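You operate a simulated robot arm through the tools that you are given. There is no shell and no other tool.

Carry out the task below with a simulated two-armed robot. There is one attempt and no reset: what you move stays moved.

## Task
Measure the yarn on the green bobbin by unwinding it; stand it in the bay marked short or long.
Fine: press reset once before unwinding; knob back to free.
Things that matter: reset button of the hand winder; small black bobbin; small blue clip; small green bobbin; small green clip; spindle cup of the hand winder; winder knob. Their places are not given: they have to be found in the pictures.

It is judged by the outcome, as a careful person would: the job done as asked, and still so three seconds after it is handed in. It fails if anything else is knocked over, pushed out of place, dropped, spilled or broken.

## Robot
Two 7-joint arms with fingered hands on one trunk that stands fixed in place. Base frame: the origin is at the foot of the trunk, x ahead of it, y to its left, z up; the work surface is at about z = 80. Lengths are in cm, angles in rad, forces in N, time in s.
The left shoulder is at [7, 13.9, 105.8], the right one opposite. With the tool pointing down near the work surface each hand reaches from about 46 to 84 cm from the base axis, measured 20 degrees to its own side. Payload 3.9 kg a hand.
Tool frame (each hand has its own): the origin (TCP) lies between the finger pads and is the grasp point; the fingertips stand 2.9 cm ahead of it; z points along the fingers, y is the line along which they close. Largest opening 10 cm; the body of the gripper starts 3.4 cm behind the TCP. The gripper is a hand of 5 fingers: y runs from the thumb to the fingers, the wrist lies at [-1.5, -10.5, -17.7] in the tool frame, and closing takes about 1.5 s.
Orientation is that of the tool frame in the base frame, as a unit quaternion [x, y, z, w]. With the fingers straight down and the wrist toward the robot, the tool's x, y and z point along [0, 1, 0], [1, 0, 0] and [0, 0, -1] of the base frame.

## Interface
- The arms move only by the tool drive_tool. It takes "left_moves", "right_moves" or both (then of equal length, played together; a hand with none holds still); each is a list of rows, each a list of 6 numbers: the shift along the base's x, y, z in mm, then the turn, a rotation vector about the base's x, y, z in rad. In form: [[x, y, z, ax, ay, az], ...]. A call has 1 to 20 rows; each row shifts and turns the commanded pose from where the row before left it. "left_claw" and "right_claw" are, for a hand that has rows, the gripper command, from -1 (shut) to 1 (fully open), values between in proportion, set as the call begins (left out, the last holds). Each row takes 0.2 s and may step no farther than 5 cm and 0.15 rad from the row before; otherwise, or with a gripper value out of range, the whole call is refused. Where a pose cannot be reached the arm comes as near as it can. A force on the tool above 40 N (or 10 N above the force at the start of the call, whichever is more), or a blocked arm, ends the call early, and 0.2 s more pass. The fingers move at their own pace (about 15.3 cm/s each) and stop on an object; they squeeze with about 26 N. The grip force told is the motor's: it shows also when the fingers shut on nothing. Time passes only in rows, and 0.2 s behind the last, so rows that do not move let the fingers close. It gives the time, the measured TCP pose, the force on the tool (base axes), the opening and the grip force at its end, in the units of the frame above (readings bear some noise), with the torque about the TCP (base axes, N m) and any sound that the robot's microphone picked up.
- Cameras (640 x 400 px; columns grow to the right, rows downward): "scene" is now at [12.56, 3.77, 138.5]; the picture's right is [0.41, -0.91, 0.00], its down [-0.53, -0.24, -0.82] and it looks along [0.74, 0.33, -0.58] (base axes); focal length 333 px, centre (320, 200). "left" rides on the left gripper at [-6.6, -8.6, -12.1] in its tool frame; the picture's right is [-0.76, -0.31, 0.58], its down [0.59, -0.70, 0.40] and it looks along [0.28, 0.64, 0.71] (tool axes); focal length 247 px, centre (320, 200). "right" rides on the right gripper at [6.6, -8.6, -12.1] in its tool frame; the picture's right is [-0.76, 0.31, -0.58], its down [-0.59, -0.70, 0.40] and it looks along [-0.28, 0.64, 0.71] (tool axes); focal length 247 px, centre (320, 200).
- get_image(camera): a new picture of that camera. No time passes.
- lift_body(by): slides the trunk up (or, below 0, down) by that many cm; the arms and the scene camera ride with it, the base frame stays. It gives what a move gives, with no picture.
- curl_fingers(index, middle, ring, little, thumb_bend, thumb_turn, hand): sets how far each is bent, from 0 (flat) to 1 (curled in); at 0.3 the hand is open as for a grip, at 0.7 the pads meet at the TCP. One left out holds its place. A second passes; each finger stops where it meets its share of the squeeze, and holds until it gets a number again. A gripper value or a shape takes the hand back. It gives what a move gives, with no picture; readings hold the bend of each and the force on index, middle, ring, little, thumb and palm. thumb_turn goes from beside the hand (0) to across from the fingers (1), as for a grip.
- hand_shape(shape, hand): the hand has 5 fingers and takes this shape, open, in about a second: jaw (thumb against the fingers, like two jaws); tri (thumb and two fingers); tip (a fingertip pinch); poke (one finger out to press); point (the index stretched); flat (the hand flat); cup (the hand cupped); fist (a fist). The gripper value then closes the fingers along that shape, each until it touches; the sizes above hold for jaw. It gives what a move gives, with no picture.
- pan_tilt(pan, tilt): turns the head with the scene camera to pan (to the left, within 1.501 rad either way) and tilt (down, from -0.506 to 1.204), counted from straight ahead of the robot. It gives what a move gives.
- point_at(camera, pixels): for up to 12 pixels [column, row] of the newest picture of that camera ("zoom" is the newest enlarged one), the place [x, y, z] in the base frame of the surface seen there, good to about 0.3 cm, but the place of the scene camera against the robot may be out by one fixed shift of up to 1.2 cm in any direction. No time passes.
- enlarge(camera, box): a new picture of the part [left, top, right, bottom] of that camera's present view, enlarged. No time passes.
- hand_in(): hands the job in; it is judged then, once.

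Unless the task says otherwise, let go and move clear before handing in.

The tools are called after ">>>" as name(argument=value, ...) on one line, values as JSON. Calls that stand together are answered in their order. drive_tool: Moves the arms, as the interface text tells. Its arguments: {"type":"object","properties":{"left_moves":{"type":"array","items":{"type":"array","items":{"type":"number"}}},"left_claw":{"type":"number"},"right_moves":{"type":"array","items":{"type":"array","items":{"type":"number"}}},"right_claw":{"type":"number"}},"required":[]} The other tools are called the same way: lift_body (by) slides the trunk up or down; hand_shape (shape, hand) gives the hand a shape; curl_fingers (index, middle, ring, little, thumb_bend, thumb_turn, hand) moves the fingers one by one; pan_tilt (pan, tilt) turns the head that bears the scene camera; get_image (camera) takes a picture; point_at (camera, pixels) gives the place of the surface under pixels of a picture; enlarge (camera, box) takes an enlarged picture of a part of a camera's view; hand_in () hands the job in.

At the start:

```text
time: 0.0
left_eef_pos: [39.78, 33.0, 119.19]
left_tcp_rot: [0.576, 0.817, -0.001, 0.0]
left_wrist_force: [0.5, 0.2, 0.0]
left_ft_torque: [-0.01, 0.01, -0.01]
left_opening: 9.99
left_grasp_force: 0.0
left_shape: jaw
left_bend: [0.3, 0.3, 0.3, 0.3, 0.3, 0.98]
left_finger forces: [0.0, 0.0, 0.1, 0.0, 0.0, 0.0]
right_eef_pos: [57.19, 0.02, 116.11]
right_tcp_rot: [0.576, 0.817, 0.001, 0.001]
right_wrist_force: [-0.2, 0.0, -0.3]
right_ft_torque: [-0.02, 0.03, 0.02]
right_opening: 9.98
right_grasp_force: 0.0
right_shape: jaw
right_bend: [0.3, 0.3, 0.3, 0.3, 0.3, 0.98]
right_finger forces: [0.0, 0.0, 0.0, 0.1, 0.0, 0.0]
trunk travel left (down, up): [-70.0, 14.0]
head pan, tilt: [0.421, 0.618]
```

scene: 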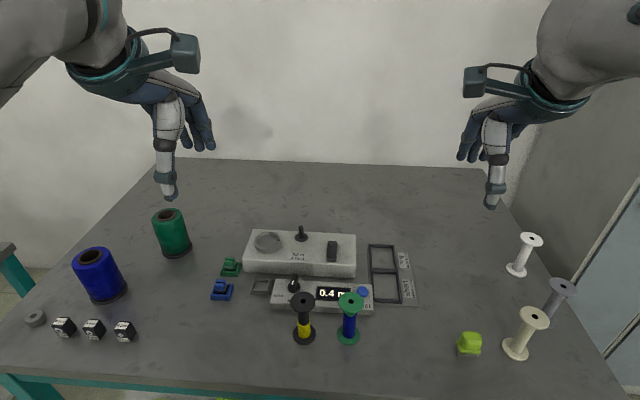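
right: 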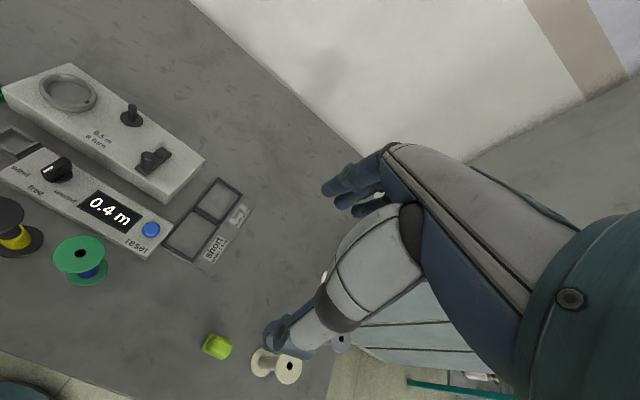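
left: 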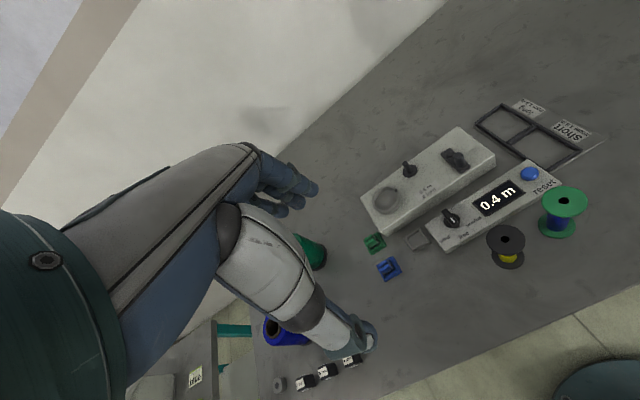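

The scene shows the winder (scene px ~300,255), display panel with knob (293,285) and blue reset button (362,291), the black bobbin (303,318) and green bobbin (349,318), and bays at (385,275). I'll look closer before moving.

>>> enlarge(camera="scene", box=[200, 210, 440, 360])

>>> enlarge(camera="right", box=[0, 50, 280, 290])

>>> enlarge(camera="left", box=[350, 80, 610, 290])

```text
2.67 times, centred on (320, 285) of scene
```

zoom: 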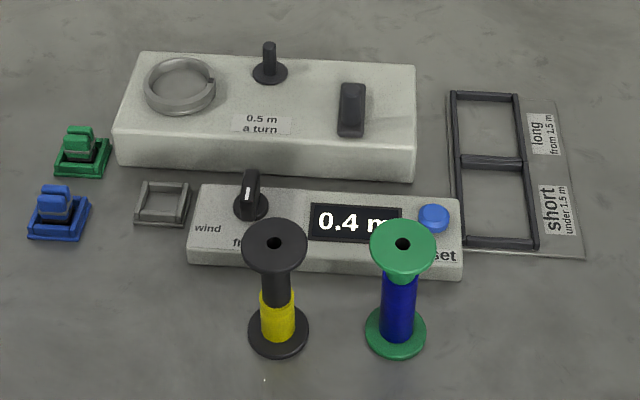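

```text
1.67 times, centred on (140, 170) of right
```

zoom: 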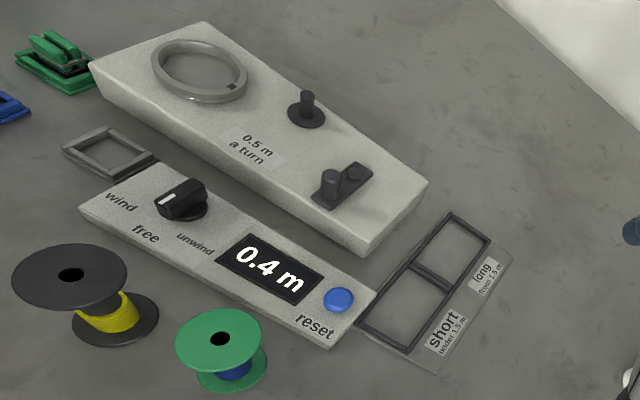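

```text
1.90 times, centred on (480, 185) of left
```

zoom: 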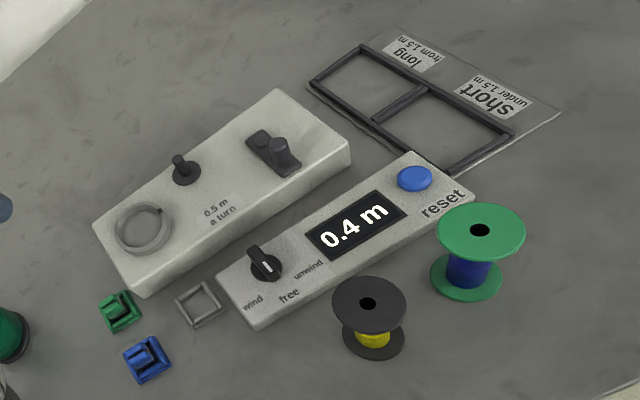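

The enlarged views show a spindle cup (ring), a post, and a crank on the winder, with knob positions wind/free/unwind; the display reads 0.4 m. I'll get 3D places from the left-hand zoom and compare to the scene camera.

>>> point_at(camera="zoom", pixels=[[452, 235], [345, 304], [258, 250], [414, 179], [141, 228], [178, 160], [278, 143], [262, 137], [445, 135], [368, 85], [198, 304], [146, 350]])

>>> point_at(camera="scene", pixels=[[340, 300], [293, 300], [294, 281], [362, 291], [267, 242], [301, 228], [331, 243], [332, 257], [386, 288], [383, 260], [260, 287], [221, 283]])

>>> enlarge(camera="scene", box=[240, 220, 360, 295])

```text
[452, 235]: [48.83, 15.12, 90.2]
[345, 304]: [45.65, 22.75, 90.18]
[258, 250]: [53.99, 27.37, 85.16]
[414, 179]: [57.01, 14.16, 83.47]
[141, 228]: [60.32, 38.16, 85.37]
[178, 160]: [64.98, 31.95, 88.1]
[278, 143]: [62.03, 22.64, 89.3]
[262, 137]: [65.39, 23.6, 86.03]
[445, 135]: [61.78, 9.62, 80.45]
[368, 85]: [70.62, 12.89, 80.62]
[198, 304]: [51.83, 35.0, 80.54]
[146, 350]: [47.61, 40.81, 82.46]
```

```text
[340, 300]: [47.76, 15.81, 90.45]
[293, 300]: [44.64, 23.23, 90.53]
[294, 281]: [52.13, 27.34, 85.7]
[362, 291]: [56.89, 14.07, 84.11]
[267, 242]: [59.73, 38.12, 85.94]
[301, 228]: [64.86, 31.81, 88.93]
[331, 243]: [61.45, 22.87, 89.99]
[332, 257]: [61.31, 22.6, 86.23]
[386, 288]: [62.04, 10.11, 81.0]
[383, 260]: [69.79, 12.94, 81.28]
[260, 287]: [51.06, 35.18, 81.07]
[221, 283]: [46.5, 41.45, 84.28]
```

```text
5.33 times, centred on (300, 258) of scene
```

zoom: 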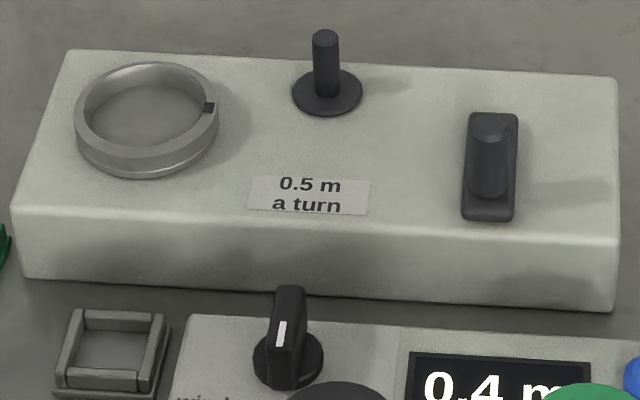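

The left and scene cameras agree within about 1 cm (scene is slightly ~0.6 cm off). I'll look closer at the clips, the knob, and the other objects before deciding how the winder works.

>>> enlarge(camera="scene", box=[200, 250, 280, 300])

>>> enlarge(camera="scene", box=[0, 200, 240, 350])

>>> enlarge(camera="scene", box=[350, 230, 430, 310])

>>> enlarge(camera="left", box=[360, 190, 480, 290])

>>> enlarge(camera="right", box=[0, 60, 200, 200])

```text
8.00 times, centred on (240, 275) of scene
```

zoom: 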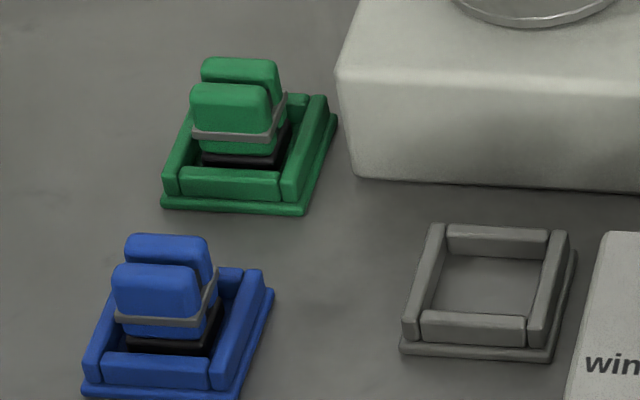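

```text
2.67 times, centred on (120, 275) of scene
```

zoom: 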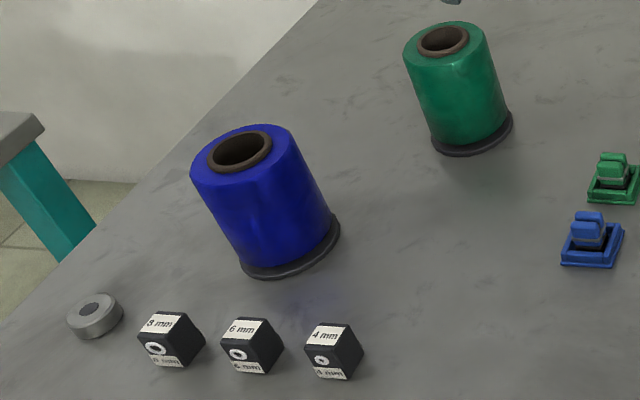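

```text
5.00 times, centred on (390, 270) of scene
```

zoom: 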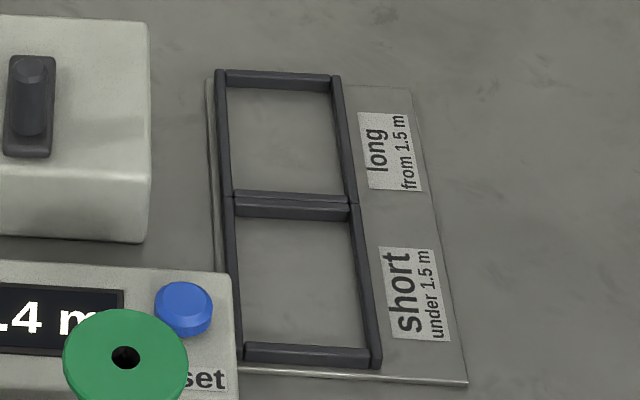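

```text
4.00 times, centred on (420, 240) of left
```

zoom: 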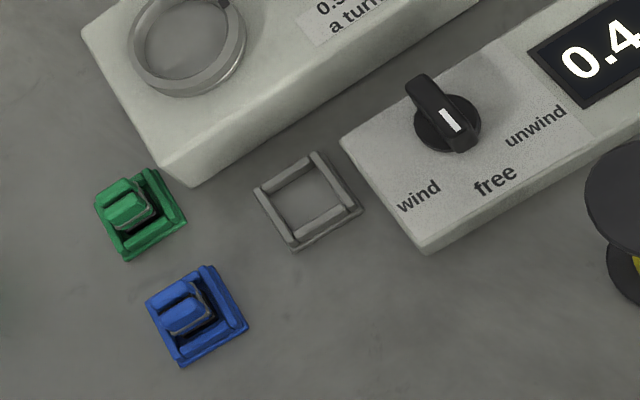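

```text
2.86 times, centred on (100, 130) of right
```

zoom: 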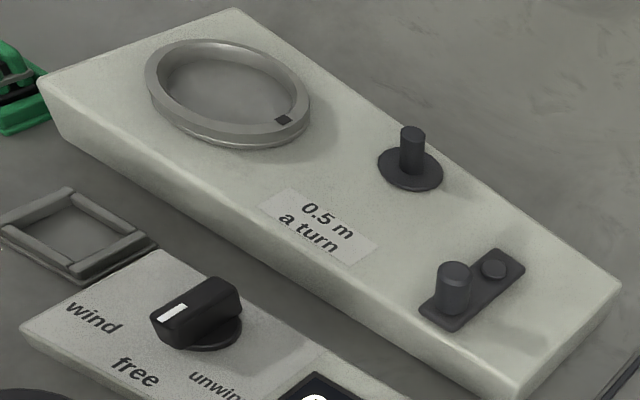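

Each clip sits in its own dock, the grey dock is empty, and the winder has cup, guide post and crank (plate with handle at right zoom (455,290), pivot at (493,268)). I'll give the right hand the poke shape to press reset and see where the fingertip is.

>>> hand_shape(hand="right", shape="poke")

>>> get_image(camera="right")

>>> get_image(camera="scene")

```text
time: 0.9
left_eef_pos: [39.45, 33.19, 119.18]
left_tcp_rot: [0.577, 0.817, 0.0, 0.0]
left_wrist_force: [-0.5, 0.2, -0.2]
left_ft_torque: [0.0, -0.01, -0.01]
left_opening: 9.98
left_grasp_force: 0.0
left_shape: jaw
left_bend: [0.3, 0.3, 0.3, 0.3, 0.3, 0.98]
left_finger forces: [0.1, 0.0, 0.0, 0.1, 0.0, 0.1]
right_eef_pos: [57.14, 0.05, 116.15]
right_tcp_rot: [0.577, 0.817, 0.0, -0.001]
right_wrist_force: [-0.6, -0.1, 0.9]
right_ft_torque: [-0.02, 0.03, 0.04]
right_opening: 0.0
right_grasp_force: 0.0
right_shape: poke
right_bend: [0.7, 0.7, 0.99, 0.99, 1.0, 1.0]
right_finger forces: [0.1, 0.1, 0.0, 0.0, 0.1, 0.0]
trunk travel left (down, up): [-70.0, 14.0]
head pan, tilt: [0.421, 0.618]
```

```text
taken
```

right: 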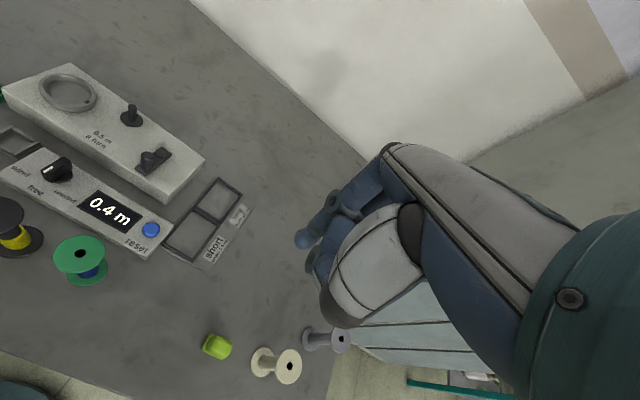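

```text
taken
```

scene: 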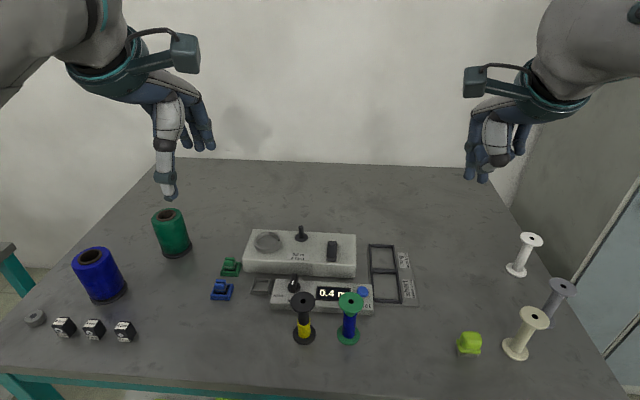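

The poke shape leaves index and middle out at bend 0.7, tips near right px (303,238). I'll zoom in to find the fingertip's place relative to the TCP.

>>> enlarge(camera="right", box=[260, 150, 420, 330])

>>> enlarge(camera="scene", box=[430, 60, 590, 200])

>>> point_at(camera="zoom", pixels=[[210, 385], [160, 375], [215, 360], [165, 350], [285, 300], [335, 330]])

>>> point_at(camera="right", pixels=[[300, 240], [312, 265], [310, 258], [305, 232]])

```text
2.22 times, centred on (340, 240) of right
```

zoom: 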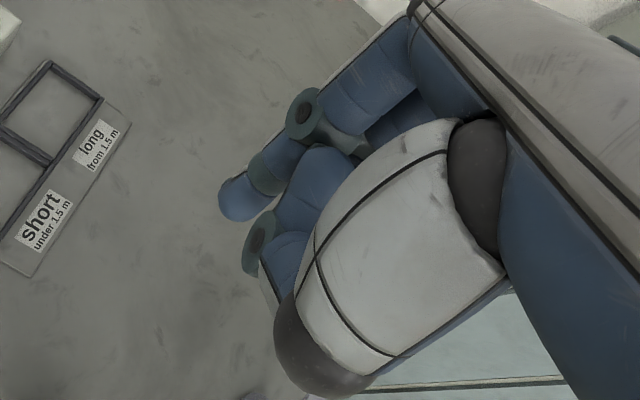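

```text
2.86 times, centred on (510, 130) of scene
```

zoom: 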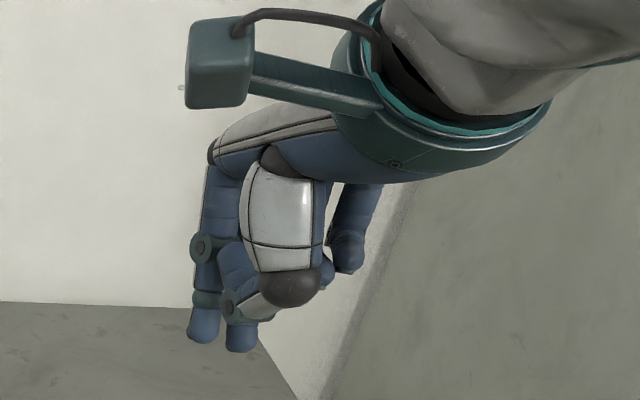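

```text
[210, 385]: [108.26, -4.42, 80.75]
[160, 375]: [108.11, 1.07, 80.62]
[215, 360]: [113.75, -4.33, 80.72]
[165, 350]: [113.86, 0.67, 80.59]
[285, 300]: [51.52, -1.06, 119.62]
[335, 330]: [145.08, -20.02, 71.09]
```

```text
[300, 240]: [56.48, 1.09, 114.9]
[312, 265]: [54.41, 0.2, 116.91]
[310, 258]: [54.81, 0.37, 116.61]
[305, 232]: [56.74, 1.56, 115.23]
```

Index fingertip is about at (56.5, 1.2, 114.6), beside the middle finger. I'll curl the middle finger in fully so only the index presses.

>>> curl_fingers(hand="right", index=0.6, middle=1.0)

>>> enlarge(camera="scene", box=[430, 60, 590, 200])

>>> enlarge(camera="right", box=[260, 150, 420, 330])

```text
time: 1.9
left_eef_pos: [39.6, 33.09, 119.15]
left_tcp_rot: [0.576, 0.817, 0.0, 0.0]
left_wrist_force: [0.5, -0.3, -0.4]
left_ft_torque: [0.01, -0.02, 0.07]
left_opening: 9.97
left_grasp_force: 0.0
left_shape: jaw
left_bend: [0.3, 0.3, 0.3, 0.3, 0.3, 0.98]
left_finger forces: [0.1, 0.0, 0.0, 0.0, 0.1, 0.0]
right_eef_pos: [57.16, -0.05, 116.14]
right_tcp_rot: [0.577, 0.817, 0.0, 0.0]
right_wrist_force: [-0.4, -0.2, 0.4]
right_ft_torque: [-0.04, -0.03, 0.0]
right_opening: 3.38
right_grasp_force: 0.1
right_shape: fingers
right_bend: [0.6, 1.0, 0.99, 0.99, 1.0, 1.0]
right_finger forces: [0.0, 0.0, 0.0, 0.0, 0.1, 0.1]
trunk travel left (down, up): [-70.0, 14.0]
head pan, tilt: [0.421, 0.618]
```

```text
2.86 times, centred on (510, 130) of scene
```

zoom: 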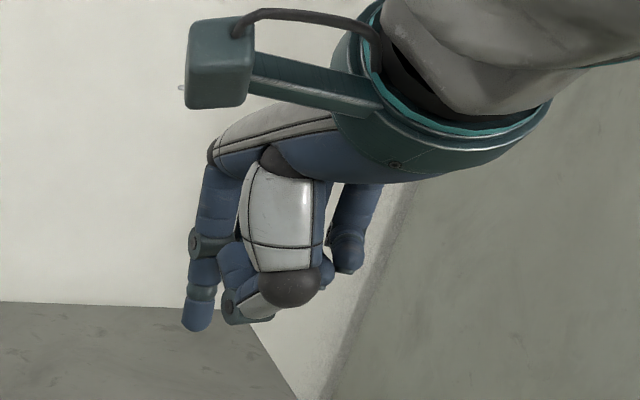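

```text
2.22 times, centred on (340, 240) of right
```

zoom: 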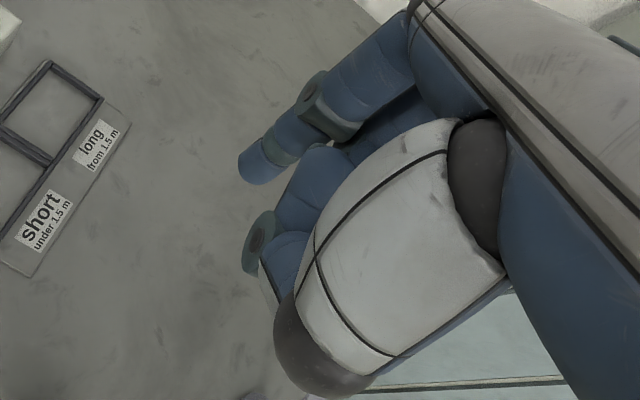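

>>> point_at(camera="zoom", pixels=[[248, 165], [245, 175], [265, 172], [258, 182], [242, 165], [265, 155], [275, 235], [285, 180], [330, 110], [285, 310]])

>>> enlarge(camera="right", box=[40, 170, 240, 295])

>>> point_at(camera="right", pixels=[[151, 229], [145, 229], [157, 229], [151, 224], [151, 234], [80, 243], [80, 236], [60, 253], [103, 253], [170, 240], [5, 195], [200, 240]])

```text
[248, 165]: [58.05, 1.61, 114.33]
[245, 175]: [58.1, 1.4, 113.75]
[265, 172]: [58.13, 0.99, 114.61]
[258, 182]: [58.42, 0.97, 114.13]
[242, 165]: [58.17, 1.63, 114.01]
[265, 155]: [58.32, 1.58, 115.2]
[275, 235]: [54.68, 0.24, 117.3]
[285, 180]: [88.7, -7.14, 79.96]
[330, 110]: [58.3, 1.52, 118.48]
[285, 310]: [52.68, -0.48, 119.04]
```

```text
3.20 times, centred on (140, 232) of right
```

zoom: 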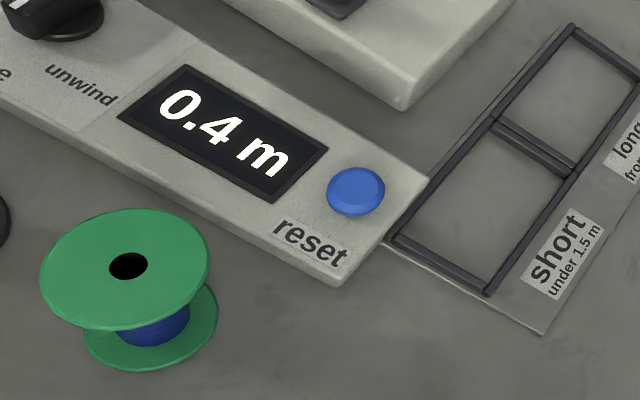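

```text
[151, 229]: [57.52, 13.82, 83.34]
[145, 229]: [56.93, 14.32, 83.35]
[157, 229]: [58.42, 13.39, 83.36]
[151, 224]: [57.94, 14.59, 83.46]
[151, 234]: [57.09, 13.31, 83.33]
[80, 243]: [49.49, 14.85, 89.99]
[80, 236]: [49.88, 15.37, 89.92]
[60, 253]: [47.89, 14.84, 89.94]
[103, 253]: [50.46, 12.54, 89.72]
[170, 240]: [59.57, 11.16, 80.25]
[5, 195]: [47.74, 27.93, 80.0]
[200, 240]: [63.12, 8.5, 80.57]
```

The index tip sits about (+1.4,+1.2,−2.9) cm from the TCP, and the button is near (57.4,13.9,83.4), but the green bobbin stands right where the hand would be, so I'll move the bobbin first. I move the right hand aside and bring the left camera closer to the winder to measure it.

>>> drive_tool(right_moves=[[0, -40, 0, 0, 0, 0], [0, -40, 0, 0, 0, 0], [0, -40, 0, 0, 0, 0], [0, 0, 0, 0, 0, 0]], left_moves=[[30, -10, -30, 0, 0, 0], [30, -10, -30, 0, 0, 0], [30, -10, -30, 0, 0, 0], [0, 0, 0, 0, 0, 0]])

>>> get_image(camera="left")

```text
time: 2.9
left_eef_pos: [48.83, 29.96, 110.08]
left_tcp_rot: [0.576, 0.817, 0.0, 0.0]
left_wrist_force: [0.1, 0.8, 0.4]
left_ft_torque: [0.0, -0.01, -0.01]
left_opening: 9.96
left_grasp_force: 0.0
left_shape: jaw
left_bend: [0.3, 0.3, 0.3, 0.3, 0.3, 0.98]
left_finger forces: [0.1, 0.0, 0.1, 0.0, 0.0, 0.0]
right_eef_pos: [57.08, -11.65, 116.28]
right_tcp_rot: [0.576, 0.818, -0.001, 0.001]
right_wrist_force: [-0.1, 0.3, 0.4]
right_ft_torque: [0.0, 0.0, -0.02]
right_opening: 3.39
right_grasp_force: 0.1
right_shape: fingers
right_bend: [0.6, 1.0, 0.99, 0.99, 1.0, 1.0]
right_finger forces: [0.1, 0.1, 0.2, 0.0, 0.1, 0.1]
trunk travel left (down, up): [-70.0, 14.0]
head pan, tilt: [0.421, 0.618]
```

```text
taken
```

left: 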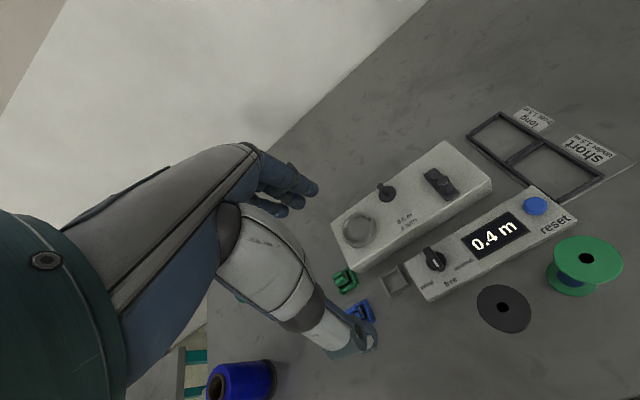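

>>> enlarge(camera="left", box=[320, 130, 520, 290])

>>> point_at(camera="left", pixels=[[554, 257], [618, 257], [587, 240], [587, 276], [490, 306], [516, 306], [503, 290], [503, 325], [536, 206], [430, 252], [436, 266], [432, 260]])

>>> point_at(camera="zoom", pixels=[[120, 250], [68, 252], [178, 252], [118, 225], [118, 278], [210, 145], [390, 130], [408, 152], [380, 112], [212, 165]])

```text
2.50 times, centred on (420, 210) of left
```

zoom: 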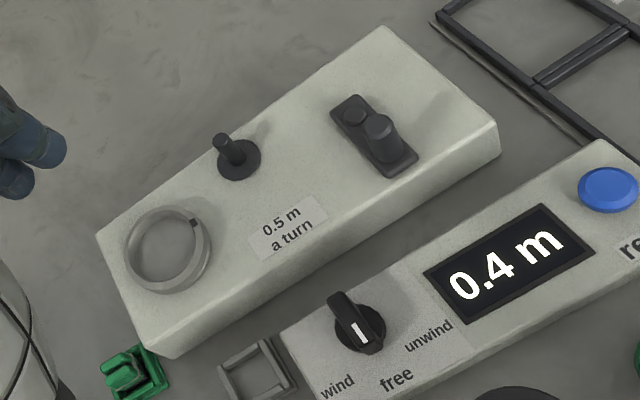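

```text
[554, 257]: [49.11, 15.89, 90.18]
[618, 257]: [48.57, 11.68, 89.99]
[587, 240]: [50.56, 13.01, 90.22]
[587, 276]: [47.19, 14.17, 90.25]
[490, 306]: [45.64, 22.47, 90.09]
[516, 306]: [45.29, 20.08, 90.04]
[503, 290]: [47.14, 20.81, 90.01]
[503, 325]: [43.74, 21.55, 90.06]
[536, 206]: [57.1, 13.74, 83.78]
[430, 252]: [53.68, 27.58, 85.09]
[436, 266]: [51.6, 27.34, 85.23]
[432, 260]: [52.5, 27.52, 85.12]
```

```text
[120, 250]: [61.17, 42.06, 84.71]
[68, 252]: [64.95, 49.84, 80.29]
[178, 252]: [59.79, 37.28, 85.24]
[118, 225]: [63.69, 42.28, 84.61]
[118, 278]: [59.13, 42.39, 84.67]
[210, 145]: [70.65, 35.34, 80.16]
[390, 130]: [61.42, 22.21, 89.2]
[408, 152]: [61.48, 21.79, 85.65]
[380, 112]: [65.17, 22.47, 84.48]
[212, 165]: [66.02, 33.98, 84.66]
```

Green bobbin axis is about (48.9, 13.8), top z≈90.2, flange Ø≈4.7 cm; the black bobbin axis is ~(45.4, 21.2), only 8 cm away. I'll see how the left fingers look at a ~4.7 cm opening before choosing the grasp.

>>> drive_tool(left_moves=[[0, 0, 0, 0, 0, -0.13], [0, 0, 0, 0, 0, -0.13], [0, 0, 0, 0, 0, -0.13], [0, 0, 0, 0, 0, -0.13]], left_claw=-0.06)

>>> get_image(camera="left")

>>> enlarge(camera="scene", box=[100, 60, 340, 210])

```text
time: 3.9
left_eef_pos: [48.55, 30.1, 110.03]
left_tcp_rot: [0.768, 0.641, 0.0, 0.001]
left_wrist_force: [-1.2, 0.6, 0.8]
left_ft_torque: [-0.01, -0.01, -0.02]
left_opening: 4.75
left_grasp_force: 0.1
left_shape: jaw
left_bend: [0.42, 0.44, 0.74, 0.5, 0.38, 1.0]
left_finger forces: [0.1, 0.0, 0.1, 0.0, 0.0, 0.1]
right_eef_pos: [57.1, -11.76, 116.23]
right_tcp_rot: [0.576, 0.817, 0.0, -0.001]
right_wrist_force: [-0.4, 0.8, 0.4]
right_ft_torque: [-0.01, 0.03, 0.02]
right_opening: 3.41
right_grasp_force: 0.1
right_shape: fingers
right_bend: [0.6, 1.0, 0.99, 0.99, 1.0, 1.0]
right_finger forces: [0.0, 0.0, 0.0, 0.1, 0.1, 0.1]
trunk travel left (down, up): [-70.0, 14.0]
head pan, tilt: [0.421, 0.618]
```

```text
taken
```

left: 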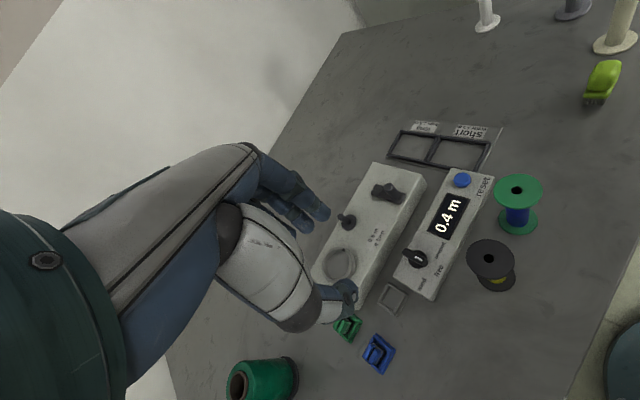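

```text
2.67 times, centred on (220, 135) of scene
```

zoom: 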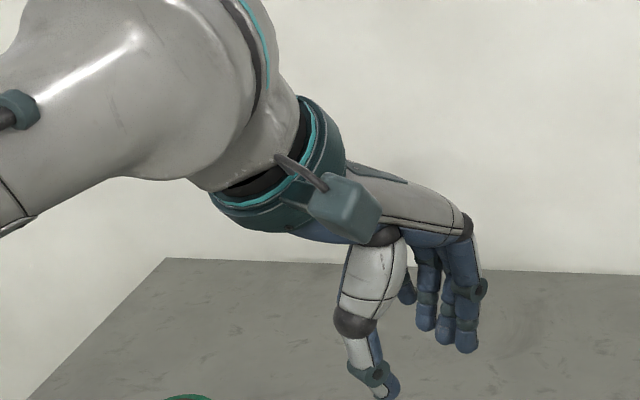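

At 4.75 cm opening the tips converge with wide space above, so gripping just under the top flange rim looks good; heading is now −10° which keeps the little finger clear of the black bobbin. I'll move above the green bobbin with opening 7.5 cm.

>>> drive_tool(left_moves=[[0, -41, -20, 0, 0, 0], [0, -41, -20, 0, 0, 0], [0, -41, -20, 0, 0, 0], [2, -40, -20, 0, 0, 0], [0, 0, 0, 0, 0, 0]], left_claw=0.5)

>>> get_image(camera="left")

>>> get_image(camera="scene")

```text
time: 5.1
left_eef_pos: [48.52, 14.27, 101.87]
left_tcp_rot: [0.767, 0.642, -0.001, 0.001]
left_wrist_force: [0.4, 0.7, 0.2]
left_ft_torque: [-0.04, 0.0, 0.02]
left_opening: 7.49
left_grasp_force: 0.2
left_shape: jaw
left_bend: [0.4, 0.34, 0.25, 0.39, 0.3, 0.99]
left_finger forces: [0.0, 0.1, 0.0, 0.0, 0.0, 0.0]
right_eef_pos: [56.96, -11.61, 116.41]
right_tcp_rot: [0.576, 0.818, -0.001, 0.0]
right_wrist_force: [0.5, -0.1, 0.0]
right_ft_torque: [0.01, -0.02, 0.0]
right_opening: 3.41
right_grasp_force: 0.1
right_shape: fingers
right_bend: [0.6, 1.0, 0.99, 0.99, 1.0, 1.0]
right_finger forces: [0.0, 0.1, 0.0, 0.0, 0.0, 0.0]
trunk travel left (down, up): [-70.0, 14.0]
head pan, tilt: [0.421, 0.618]
```

```text
taken
```

left: 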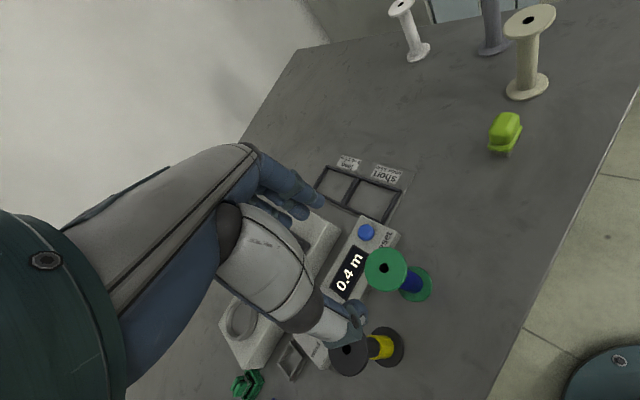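

```text
taken
```

scene: 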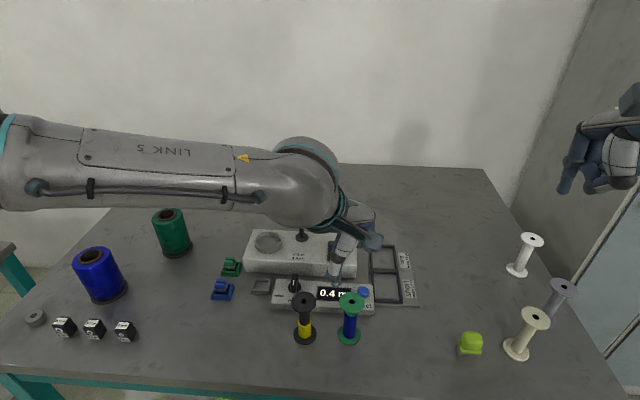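

The green flange is at left px (385,268). I'll measure it again from this close pose before descending.

>>> point_at(camera="left", pixels=[[385, 252], [385, 284], [370, 268], [402, 268], [342, 345], [352, 360], [345, 310], [358, 318], [310, 200], [300, 215]])

>>> enlarge(camera="left", box=[260, 180, 460, 380])

>>> enlarge(camera="scene", box=[260, 190, 420, 360])

```text
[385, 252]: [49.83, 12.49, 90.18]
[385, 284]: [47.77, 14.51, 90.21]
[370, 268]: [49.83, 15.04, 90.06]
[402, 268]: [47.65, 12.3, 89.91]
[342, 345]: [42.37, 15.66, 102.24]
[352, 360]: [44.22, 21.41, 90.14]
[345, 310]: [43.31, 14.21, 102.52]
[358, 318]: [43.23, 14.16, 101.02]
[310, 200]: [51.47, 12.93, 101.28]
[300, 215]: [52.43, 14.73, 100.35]
```

```text
2.00 times, centred on (360, 280) of left
```

zoom: 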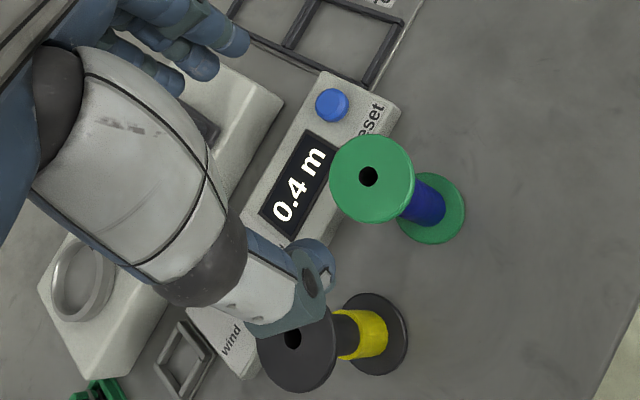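

```text
2.35 times, centred on (340, 275) of scene
```

zoom: 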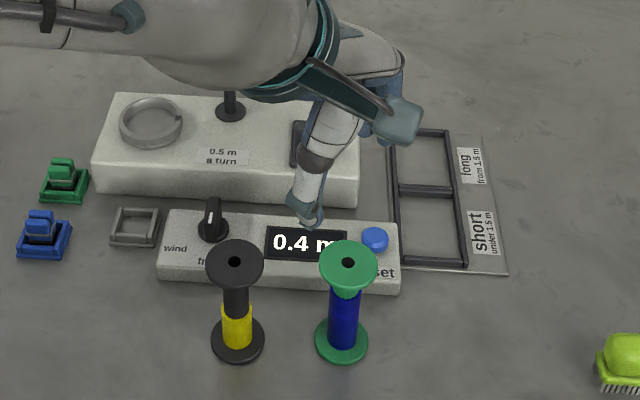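

The flange centre reads ~(48.8,13.6); index and middle tips straddle the TCP line. I'll descend most of the way and check alignment.

>>> drive_tool(left_moves=[[0, -2, -25, 0, 0, 0], [0, 0, -25, 0, 0, 0], [0, 0, -25, 0, 0, 0], [0, 0, 0, 0, 0, 0]])

>>> enlarge(camera="left", box=[240, 160, 440, 360])

>>> enlarge(camera="scene", box=[260, 190, 420, 360])

```text
time: 6.1
left_eef_pos: [48.81, 13.92, 94.23]
left_tcp_rot: [0.767, 0.642, 0.0, 0.0]
left_wrist_force: [0.1, 0.1, -0.8]
left_ft_torque: [-0.01, 0.02, 0.0]
left_opening: 7.47
left_grasp_force: 0.0
left_shape: jaw
left_bend: [0.4, 0.34, 0.25, 0.39, 0.3, 0.99]
left_finger forces: [0.0, 0.0, 0.0, 0.1, 0.1, 0.0]
right_eef_pos: [57.03, -11.67, 116.2]
right_tcp_rot: [0.577, 0.817, 0.0, 0.001]
right_wrist_force: [0.1, -0.5, -0.7]
right_ft_torque: [-0.05, 0.03, 0.03]
right_opening: 3.39
right_grasp_force: 0.0
right_shape: fingers
right_bend: [0.6, 1.0, 0.99, 0.99, 1.0, 1.0]
right_finger forces: [0.1, 0.0, 0.0, 0.0, 0.0, 0.1]
trunk travel left (down, up): [-70.0, 14.0]
head pan, tilt: [0.421, 0.618]
```

```text
2.00 times, centred on (340, 260) of left
```

zoom: 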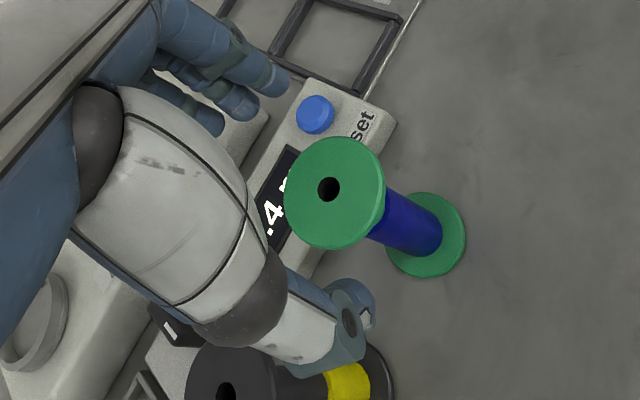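

```text
2.35 times, centred on (340, 275) of scene
```

zoom: 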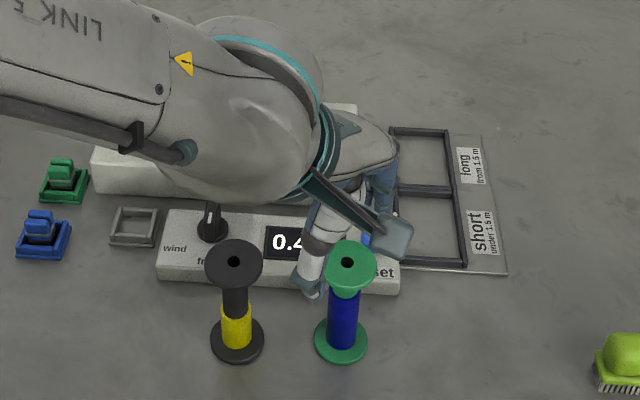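

Clear view: flange centre at zoom (335,193), slightly off from the expected (324,193). I'll measure the flange once more for centring.

>>> point_at(camera="left", pixels=[[347, 236], [347, 277], [328, 256], [367, 256], [352, 262], [372, 303], [365, 310], [300, 203], [285, 213], [310, 198]])

>>> drive_tool(left_moves=[[0, 0, 0, 0, 0, 0]])

```text
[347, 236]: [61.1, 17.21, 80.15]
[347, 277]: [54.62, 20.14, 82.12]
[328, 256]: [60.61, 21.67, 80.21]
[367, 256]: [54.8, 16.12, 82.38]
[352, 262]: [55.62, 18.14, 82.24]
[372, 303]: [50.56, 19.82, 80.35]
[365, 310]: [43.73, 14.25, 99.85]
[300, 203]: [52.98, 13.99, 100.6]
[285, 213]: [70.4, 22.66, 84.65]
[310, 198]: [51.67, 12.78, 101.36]
```

```text
time: 6.5
left_eef_pos: [49.02, 13.74, 94.25]
left_tcp_rot: [0.768, 0.641, 0.0, 0.0]
left_wrist_force: [0.1, -0.3, -0.2]
left_ft_torque: [-0.02, 0.01, 0.01]
left_opening: 7.47
left_grasp_force: 0.1
left_shape: jaw
left_bend: [0.4, 0.34, 0.25, 0.39, 0.3, 0.99]
left_finger forces: [0.0, 0.0, 0.0, 0.0, 0.1, 0.0]
right_eef_pos: [57.22, -11.78, 116.22]
right_tcp_rot: [0.577, 0.817, -0.001, -0.001]
right_wrist_force: [0.2, 0.0, 1.5]
right_ft_torque: [-0.02, 0.01, -0.03]
right_opening: 3.42
right_grasp_force: 0.0
right_shape: fingers
right_bend: [0.6, 1.0, 0.99, 0.99, 1.0, 1.0]
right_finger forces: [0.0, 0.0, 0.0, 0.0, 0.0, 0.0]
trunk travel left (down, up): [-70.0, 14.0]
head pan, tilt: [0.421, 0.618]
```

That used the older picture; I'll take a fresh left picture and measure.

>>> get_image(camera="left")

>>> point_at(camera="left", pixels=[[347, 236], [347, 277], [328, 256], [367, 256], [352, 262], [362, 310], [365, 316], [314, 200], [298, 210], [355, 325]])

```text
taken
```

left: 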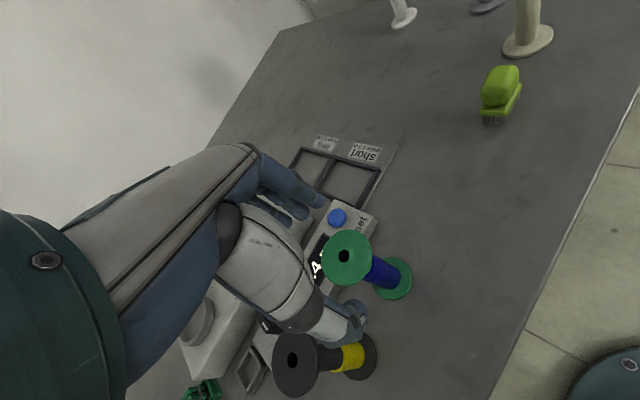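

```text
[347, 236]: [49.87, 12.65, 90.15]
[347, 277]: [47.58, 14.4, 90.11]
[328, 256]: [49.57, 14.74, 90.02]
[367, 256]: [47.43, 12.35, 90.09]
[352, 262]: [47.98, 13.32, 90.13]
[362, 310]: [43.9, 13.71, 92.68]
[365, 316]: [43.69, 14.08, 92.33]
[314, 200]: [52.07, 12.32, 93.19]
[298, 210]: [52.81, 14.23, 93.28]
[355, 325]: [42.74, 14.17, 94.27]
```

Flange centre is ≈(48.6,13.5) versus TCP (48.85,13.75). I'll correct by (−2,−2) mm and descend 4.8 cm to put the pads just below the rim.

>>> drive_tool(left_moves=[[-2, -2, -12, 0, 0, 0], [0, 0, -12, 0, 0, 0], [0, 0, -12, 0, 0, 0], [0, 0, -12, 0, 0, 0], [0, 0, 0, 0, 0, 0]])

>>> get_image(camera="left")

>>> enlarge(camera="scene", box=[290, 240, 420, 360])

```text
time: 7.7
left_eef_pos: [48.79, 13.54, 89.8]
left_tcp_rot: [0.767, 0.641, 0.0, 0.0]
left_wrist_force: [-0.6, 0.5, 0.3]
left_ft_torque: [-0.02, 0.02, 0.01]
left_opening: 7.45
left_grasp_force: 0.1
left_shape: jaw
left_bend: [0.4, 0.34, 0.25, 0.39, 0.3, 0.99]
left_finger forces: [0.0, 0.0, 0.0, 0.1, 0.0, 0.1]
right_eef_pos: [56.97, -11.69, 116.18]
right_tcp_rot: [0.577, 0.817, 0.0, 0.0]
right_wrist_force: [-0.5, 0.4, 0.2]
right_ft_torque: [-0.03, 0.04, 0.01]
right_opening: 3.41
right_grasp_force: 0.1
right_shape: fingers
right_bend: [0.6, 1.0, 0.99, 0.99, 1.0, 1.0]
right_finger forces: [0.0, 0.1, 0.0, 0.1, 0.0, 0.0]
trunk travel left (down, up): [-70.0, 14.0]
head pan, tilt: [0.421, 0.618]
```

```text
taken
```

left: 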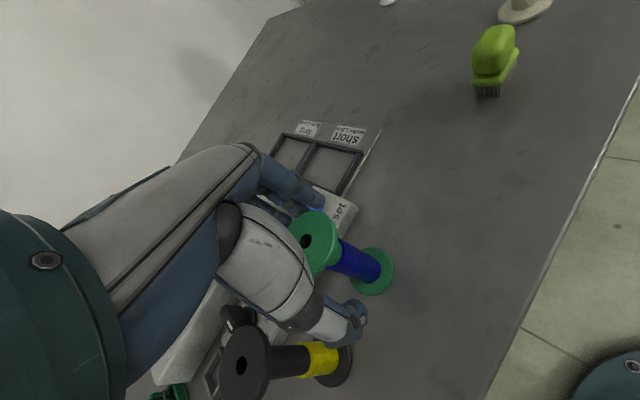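

```text
3.33 times, centred on (355, 300) of scene
```

zoom: 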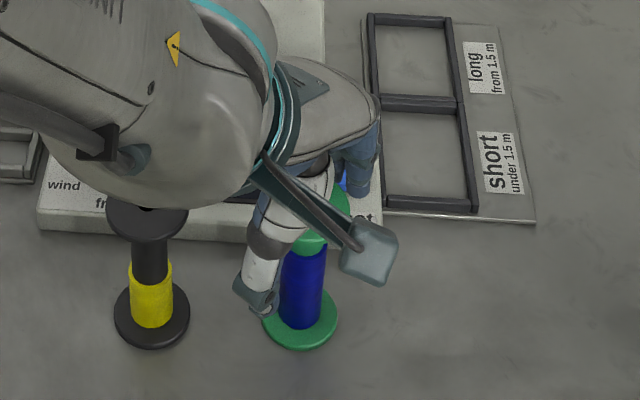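

The hole in the flange at left px (306,241) lines up with the TCP projection (310,242). I'll close the fingers gradually.

>>> drive_tool(left_moves=[[0, 0, 0, 0, 0, 0], [0, 0, 0, 0, 0, 0], [0, 0, 0, 0, 0, 0], [0, 0, 0, 0, 0, 0]], left_claw=0.05)

>>> get_image(camera="left")

```text
time: 8.7
left_eef_pos: [48.8, 13.42, 89.93]
left_tcp_rot: [0.767, 0.642, 0.001, 0.0]
left_wrist_force: [-0.3, 0.8, 0.0]
left_ft_torque: [-0.03, -0.02, 0.02]
left_opening: 5.28
left_grasp_force: 0.2
left_shape: jaw
left_bend: [0.4, 0.41, 0.74, 0.47, 0.32, 1.0]
left_finger forces: [0.0, 0.1, 0.0, 0.0, 0.0, 0.1]
right_eef_pos: [57.08, -11.78, 116.21]
right_tcp_rot: [0.576, 0.817, 0.0, 0.001]
right_wrist_force: [-0.3, 0.7, 0.9]
right_ft_torque: [0.02, 0.0, -0.01]
right_opening: 3.42
right_grasp_force: 0.0
right_shape: fingers
right_bend: [0.6, 1.0, 0.99, 0.99, 1.0, 1.0]
right_finger forces: [0.1, 0.0, 0.0, 0.1, 0.0, 0.0]
trunk travel left (down, up): [-70.0, 14.0]
head pan, tilt: [0.421, 0.618]
```

```text
taken
```

left: 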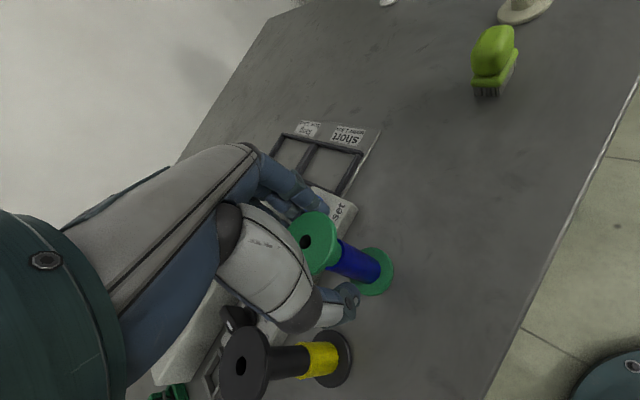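

Opening 5.3 cm around the flange without contact; TCP is at z≈89.85. I'll lower 5 mm so the pads go under the rim and then close fully.

>>> drive_tool(left_moves=[[0, 0, -5, 0, 0, 0], [0, 0, 0, 0, 0, 0]])

>>> drive_tool(left_moves=[[0, 0, 0, 0, 0, 0], [0, 0, 0, 0, 0, 0], [0, 0, 0, 0, 0, 0], [0, 0, 0, 0, 0, 0], [0, 0, 0, 0, 0, 0], [0, 0, 0, 0, 0, 0], [0, 0, 0, 0, 0, 0]], left_claw=-1)

>>> get_image(camera="left")

>>> enlarge(camera="scene", box=[290, 240, 420, 360])

```text
time: 9.3
left_eef_pos: [48.81, 13.49, 89.37]
left_tcp_rot: [0.767, 0.641, 0.0, 0.0]
left_wrist_force: [-0.2, -0.9, 0.3]
left_ft_torque: [-0.02, -0.01, 0.0]
left_opening: 5.26
left_grasp_force: 0.0
left_shape: jaw
left_bend: [0.4, 0.41, 0.74, 0.47, 0.32, 1.0]
left_finger forces: [0.0, 0.1, 0.1, 0.0, 0.0, 0.1]
right_eef_pos: [57.06, -11.88, 116.1]
right_tcp_rot: [0.577, 0.817, 0.0, 0.001]
right_wrist_force: [0.4, 0.2, 0.4]
right_ft_torque: [0.02, 0.0, 0.02]
right_opening: 3.37
right_grasp_force: 0.2
right_shape: fingers
right_bend: [0.6, 1.0, 0.99, 0.99, 1.0, 1.0]
right_finger forces: [0.1, 0.0, 0.0, 0.0, 0.0, 0.0]
trunk travel left (down, up): [-70.0, 14.0]
head pan, tilt: [0.421, 0.618]
```

```text
time: 10.9
left_eef_pos: [48.63, 13.31, 89.34]
left_tcp_rot: [0.767, 0.642, 0.0, 0.0]
left_wrist_force: [-0.3, -0.3, -1.0]
left_ft_torque: [0.06, -0.01, -0.02]
left_opening: 2.34
left_grasp_force: 26.2
left_shape: jaw
left_bend: [0.75, 0.63, 0.72, 0.63, 0.75, 1.0]
left_finger forces: [12.5, 6.5, 0.0, 0.1, 20.8, 0.0]
right_eef_pos: [57.02, -11.76, 116.2]
right_tcp_rot: [0.576, 0.817, 0.0, -0.001]
right_wrist_force: [-0.5, 0.3, -0.2]
right_ft_torque: [0.02, 0.02, -0.03]
right_opening: 3.41
right_grasp_force: 0.0
right_shape: fingers
right_bend: [0.6, 1.0, 0.99, 0.99, 1.0, 1.0]
right_finger forces: [0.1, 0.0, 0.0, 0.1, 0.1, 0.1]
trunk travel left (down, up): [-70.0, 14.0]
head pan, tilt: [0.421, 0.618]
```

```text
taken
```

left: 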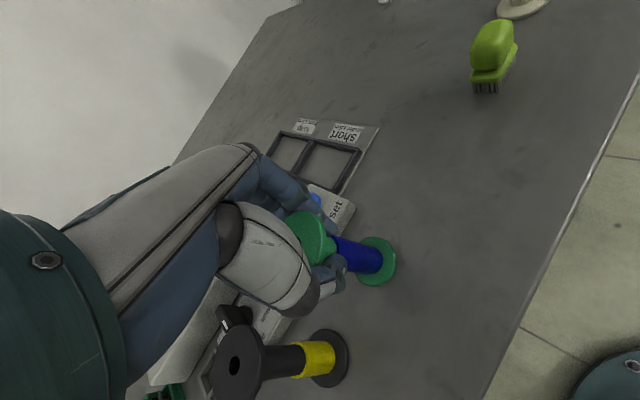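

```text
3.33 times, centred on (355, 300) of scene
```

zoom: 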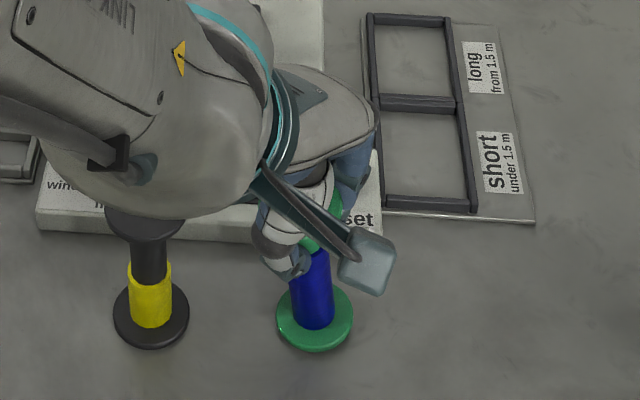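

The grip holds the core at 2.3 cm opening with 26 N (index 12.5, middle 6.5, thumb 20.8). I'll lift straight up and check how the bobbin hangs.

>>> drive_tool(left_moves=[[0, 0, 10, 0, 0, 0], [0, 0, 20, 0, 0, 0], [0, 0, 30, 0, 0, 0], [0, 0, 40, 0, 0, 0], [0, 0, 40, 0, 0, 0], [0, 0, 0, 0, 0, 0]])

>>> get_image(camera="left")

>>> get_image(camera="scene")

>>> enlarge(camera="scene", box=[290, 180, 420, 300])

```text
time: 12.3
left_eef_pos: [48.86, 13.63, 103.51]
left_tcp_rot: [0.767, 0.642, 0.0, 0.0]
left_wrist_force: [-0.1, 0.4, -0.7]
left_ft_torque: [-0.03, 0.01, -0.03]
left_opening: 2.31
left_grasp_force: 26.4
left_shape: jaw
left_bend: [0.75, 0.63, 0.72, 0.63, 0.76, 1.0]
left_finger forces: [12.4, 6.8, 0.0, 0.1, 20.0, 0.0]
right_eef_pos: [57.04, -11.74, 116.2]
right_tcp_rot: [0.576, 0.818, 0.001, 0.0]
right_wrist_force: [0.4, -0.4, 0.3]
right_ft_torque: [0.01, 0.01, 0.0]
right_opening: 3.38
right_grasp_force: 0.1
right_shape: fingers
right_bend: [0.6, 1.0, 0.99, 0.99, 1.0, 1.0]
right_finger forces: [0.0, 0.1, 0.0, 0.0, 0.1, 0.0]
trunk travel left (down, up): [-70.0, 14.0]
head pan, tilt: [0.421, 0.618]
```

```text
taken
```

left: 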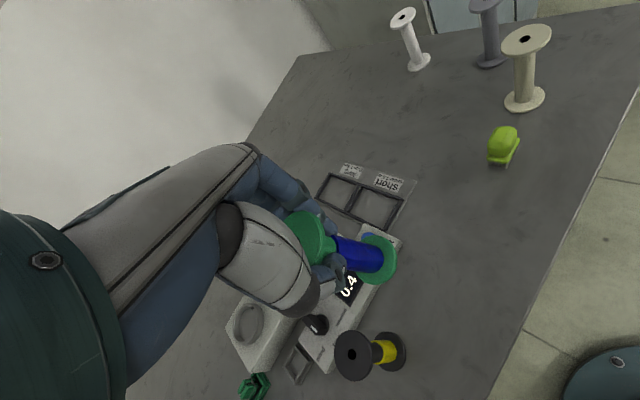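

```text
taken
```

scene: 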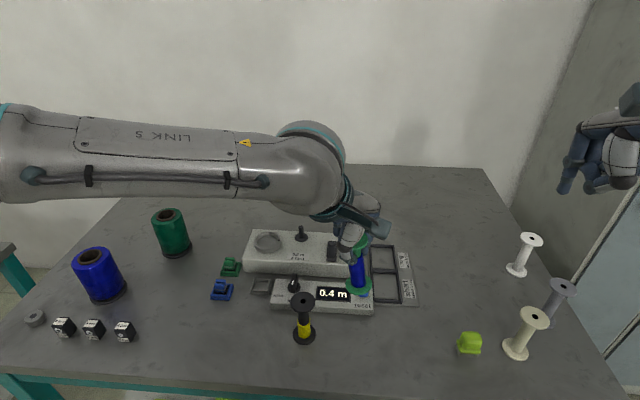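

```text
3.33 times, centred on (355, 240) of scene
```

zoom: 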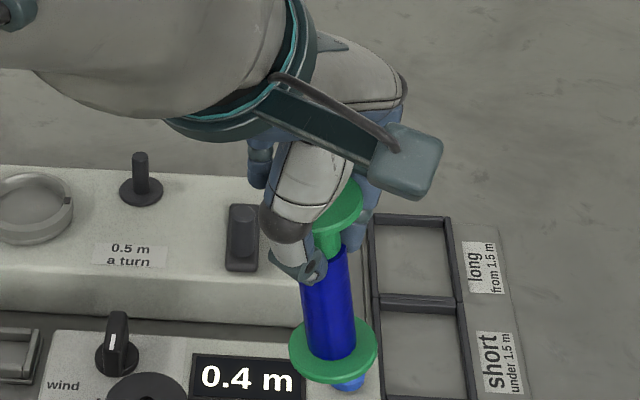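

The bobbin is lifted and hangs nearly upright. I'll measure the top and bottom flange centres to know its tilt and offset from the TCP.

>>> enlarge(camera="left", box=[270, 190, 430, 310])

>>> point_at(camera="left", pixels=[[300, 220], [315, 215], [328, 235], [322, 255], [312, 240], [388, 243], [392, 262], [385, 275], [372, 280], [350, 240], [350, 252], [365, 265]])

```text
3.33 times, centred on (350, 250) of left
```

zoom: 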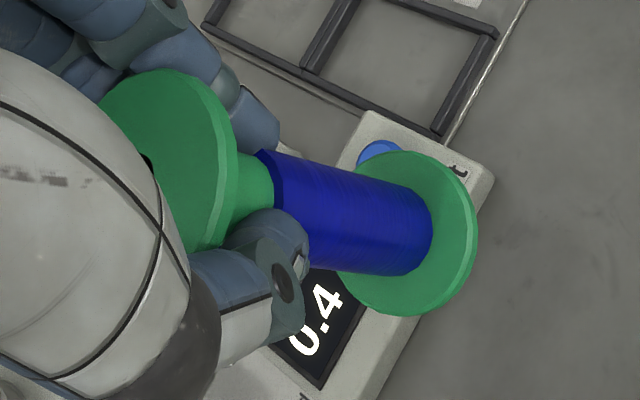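

```text
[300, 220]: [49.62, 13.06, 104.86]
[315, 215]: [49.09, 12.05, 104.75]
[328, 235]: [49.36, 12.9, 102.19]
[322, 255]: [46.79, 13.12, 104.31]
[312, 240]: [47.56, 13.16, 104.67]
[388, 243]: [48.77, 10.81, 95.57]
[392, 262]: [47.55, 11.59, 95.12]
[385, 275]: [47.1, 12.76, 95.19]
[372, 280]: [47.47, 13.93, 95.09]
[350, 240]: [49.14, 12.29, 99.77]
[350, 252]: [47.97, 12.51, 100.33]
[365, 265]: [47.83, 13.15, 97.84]
```

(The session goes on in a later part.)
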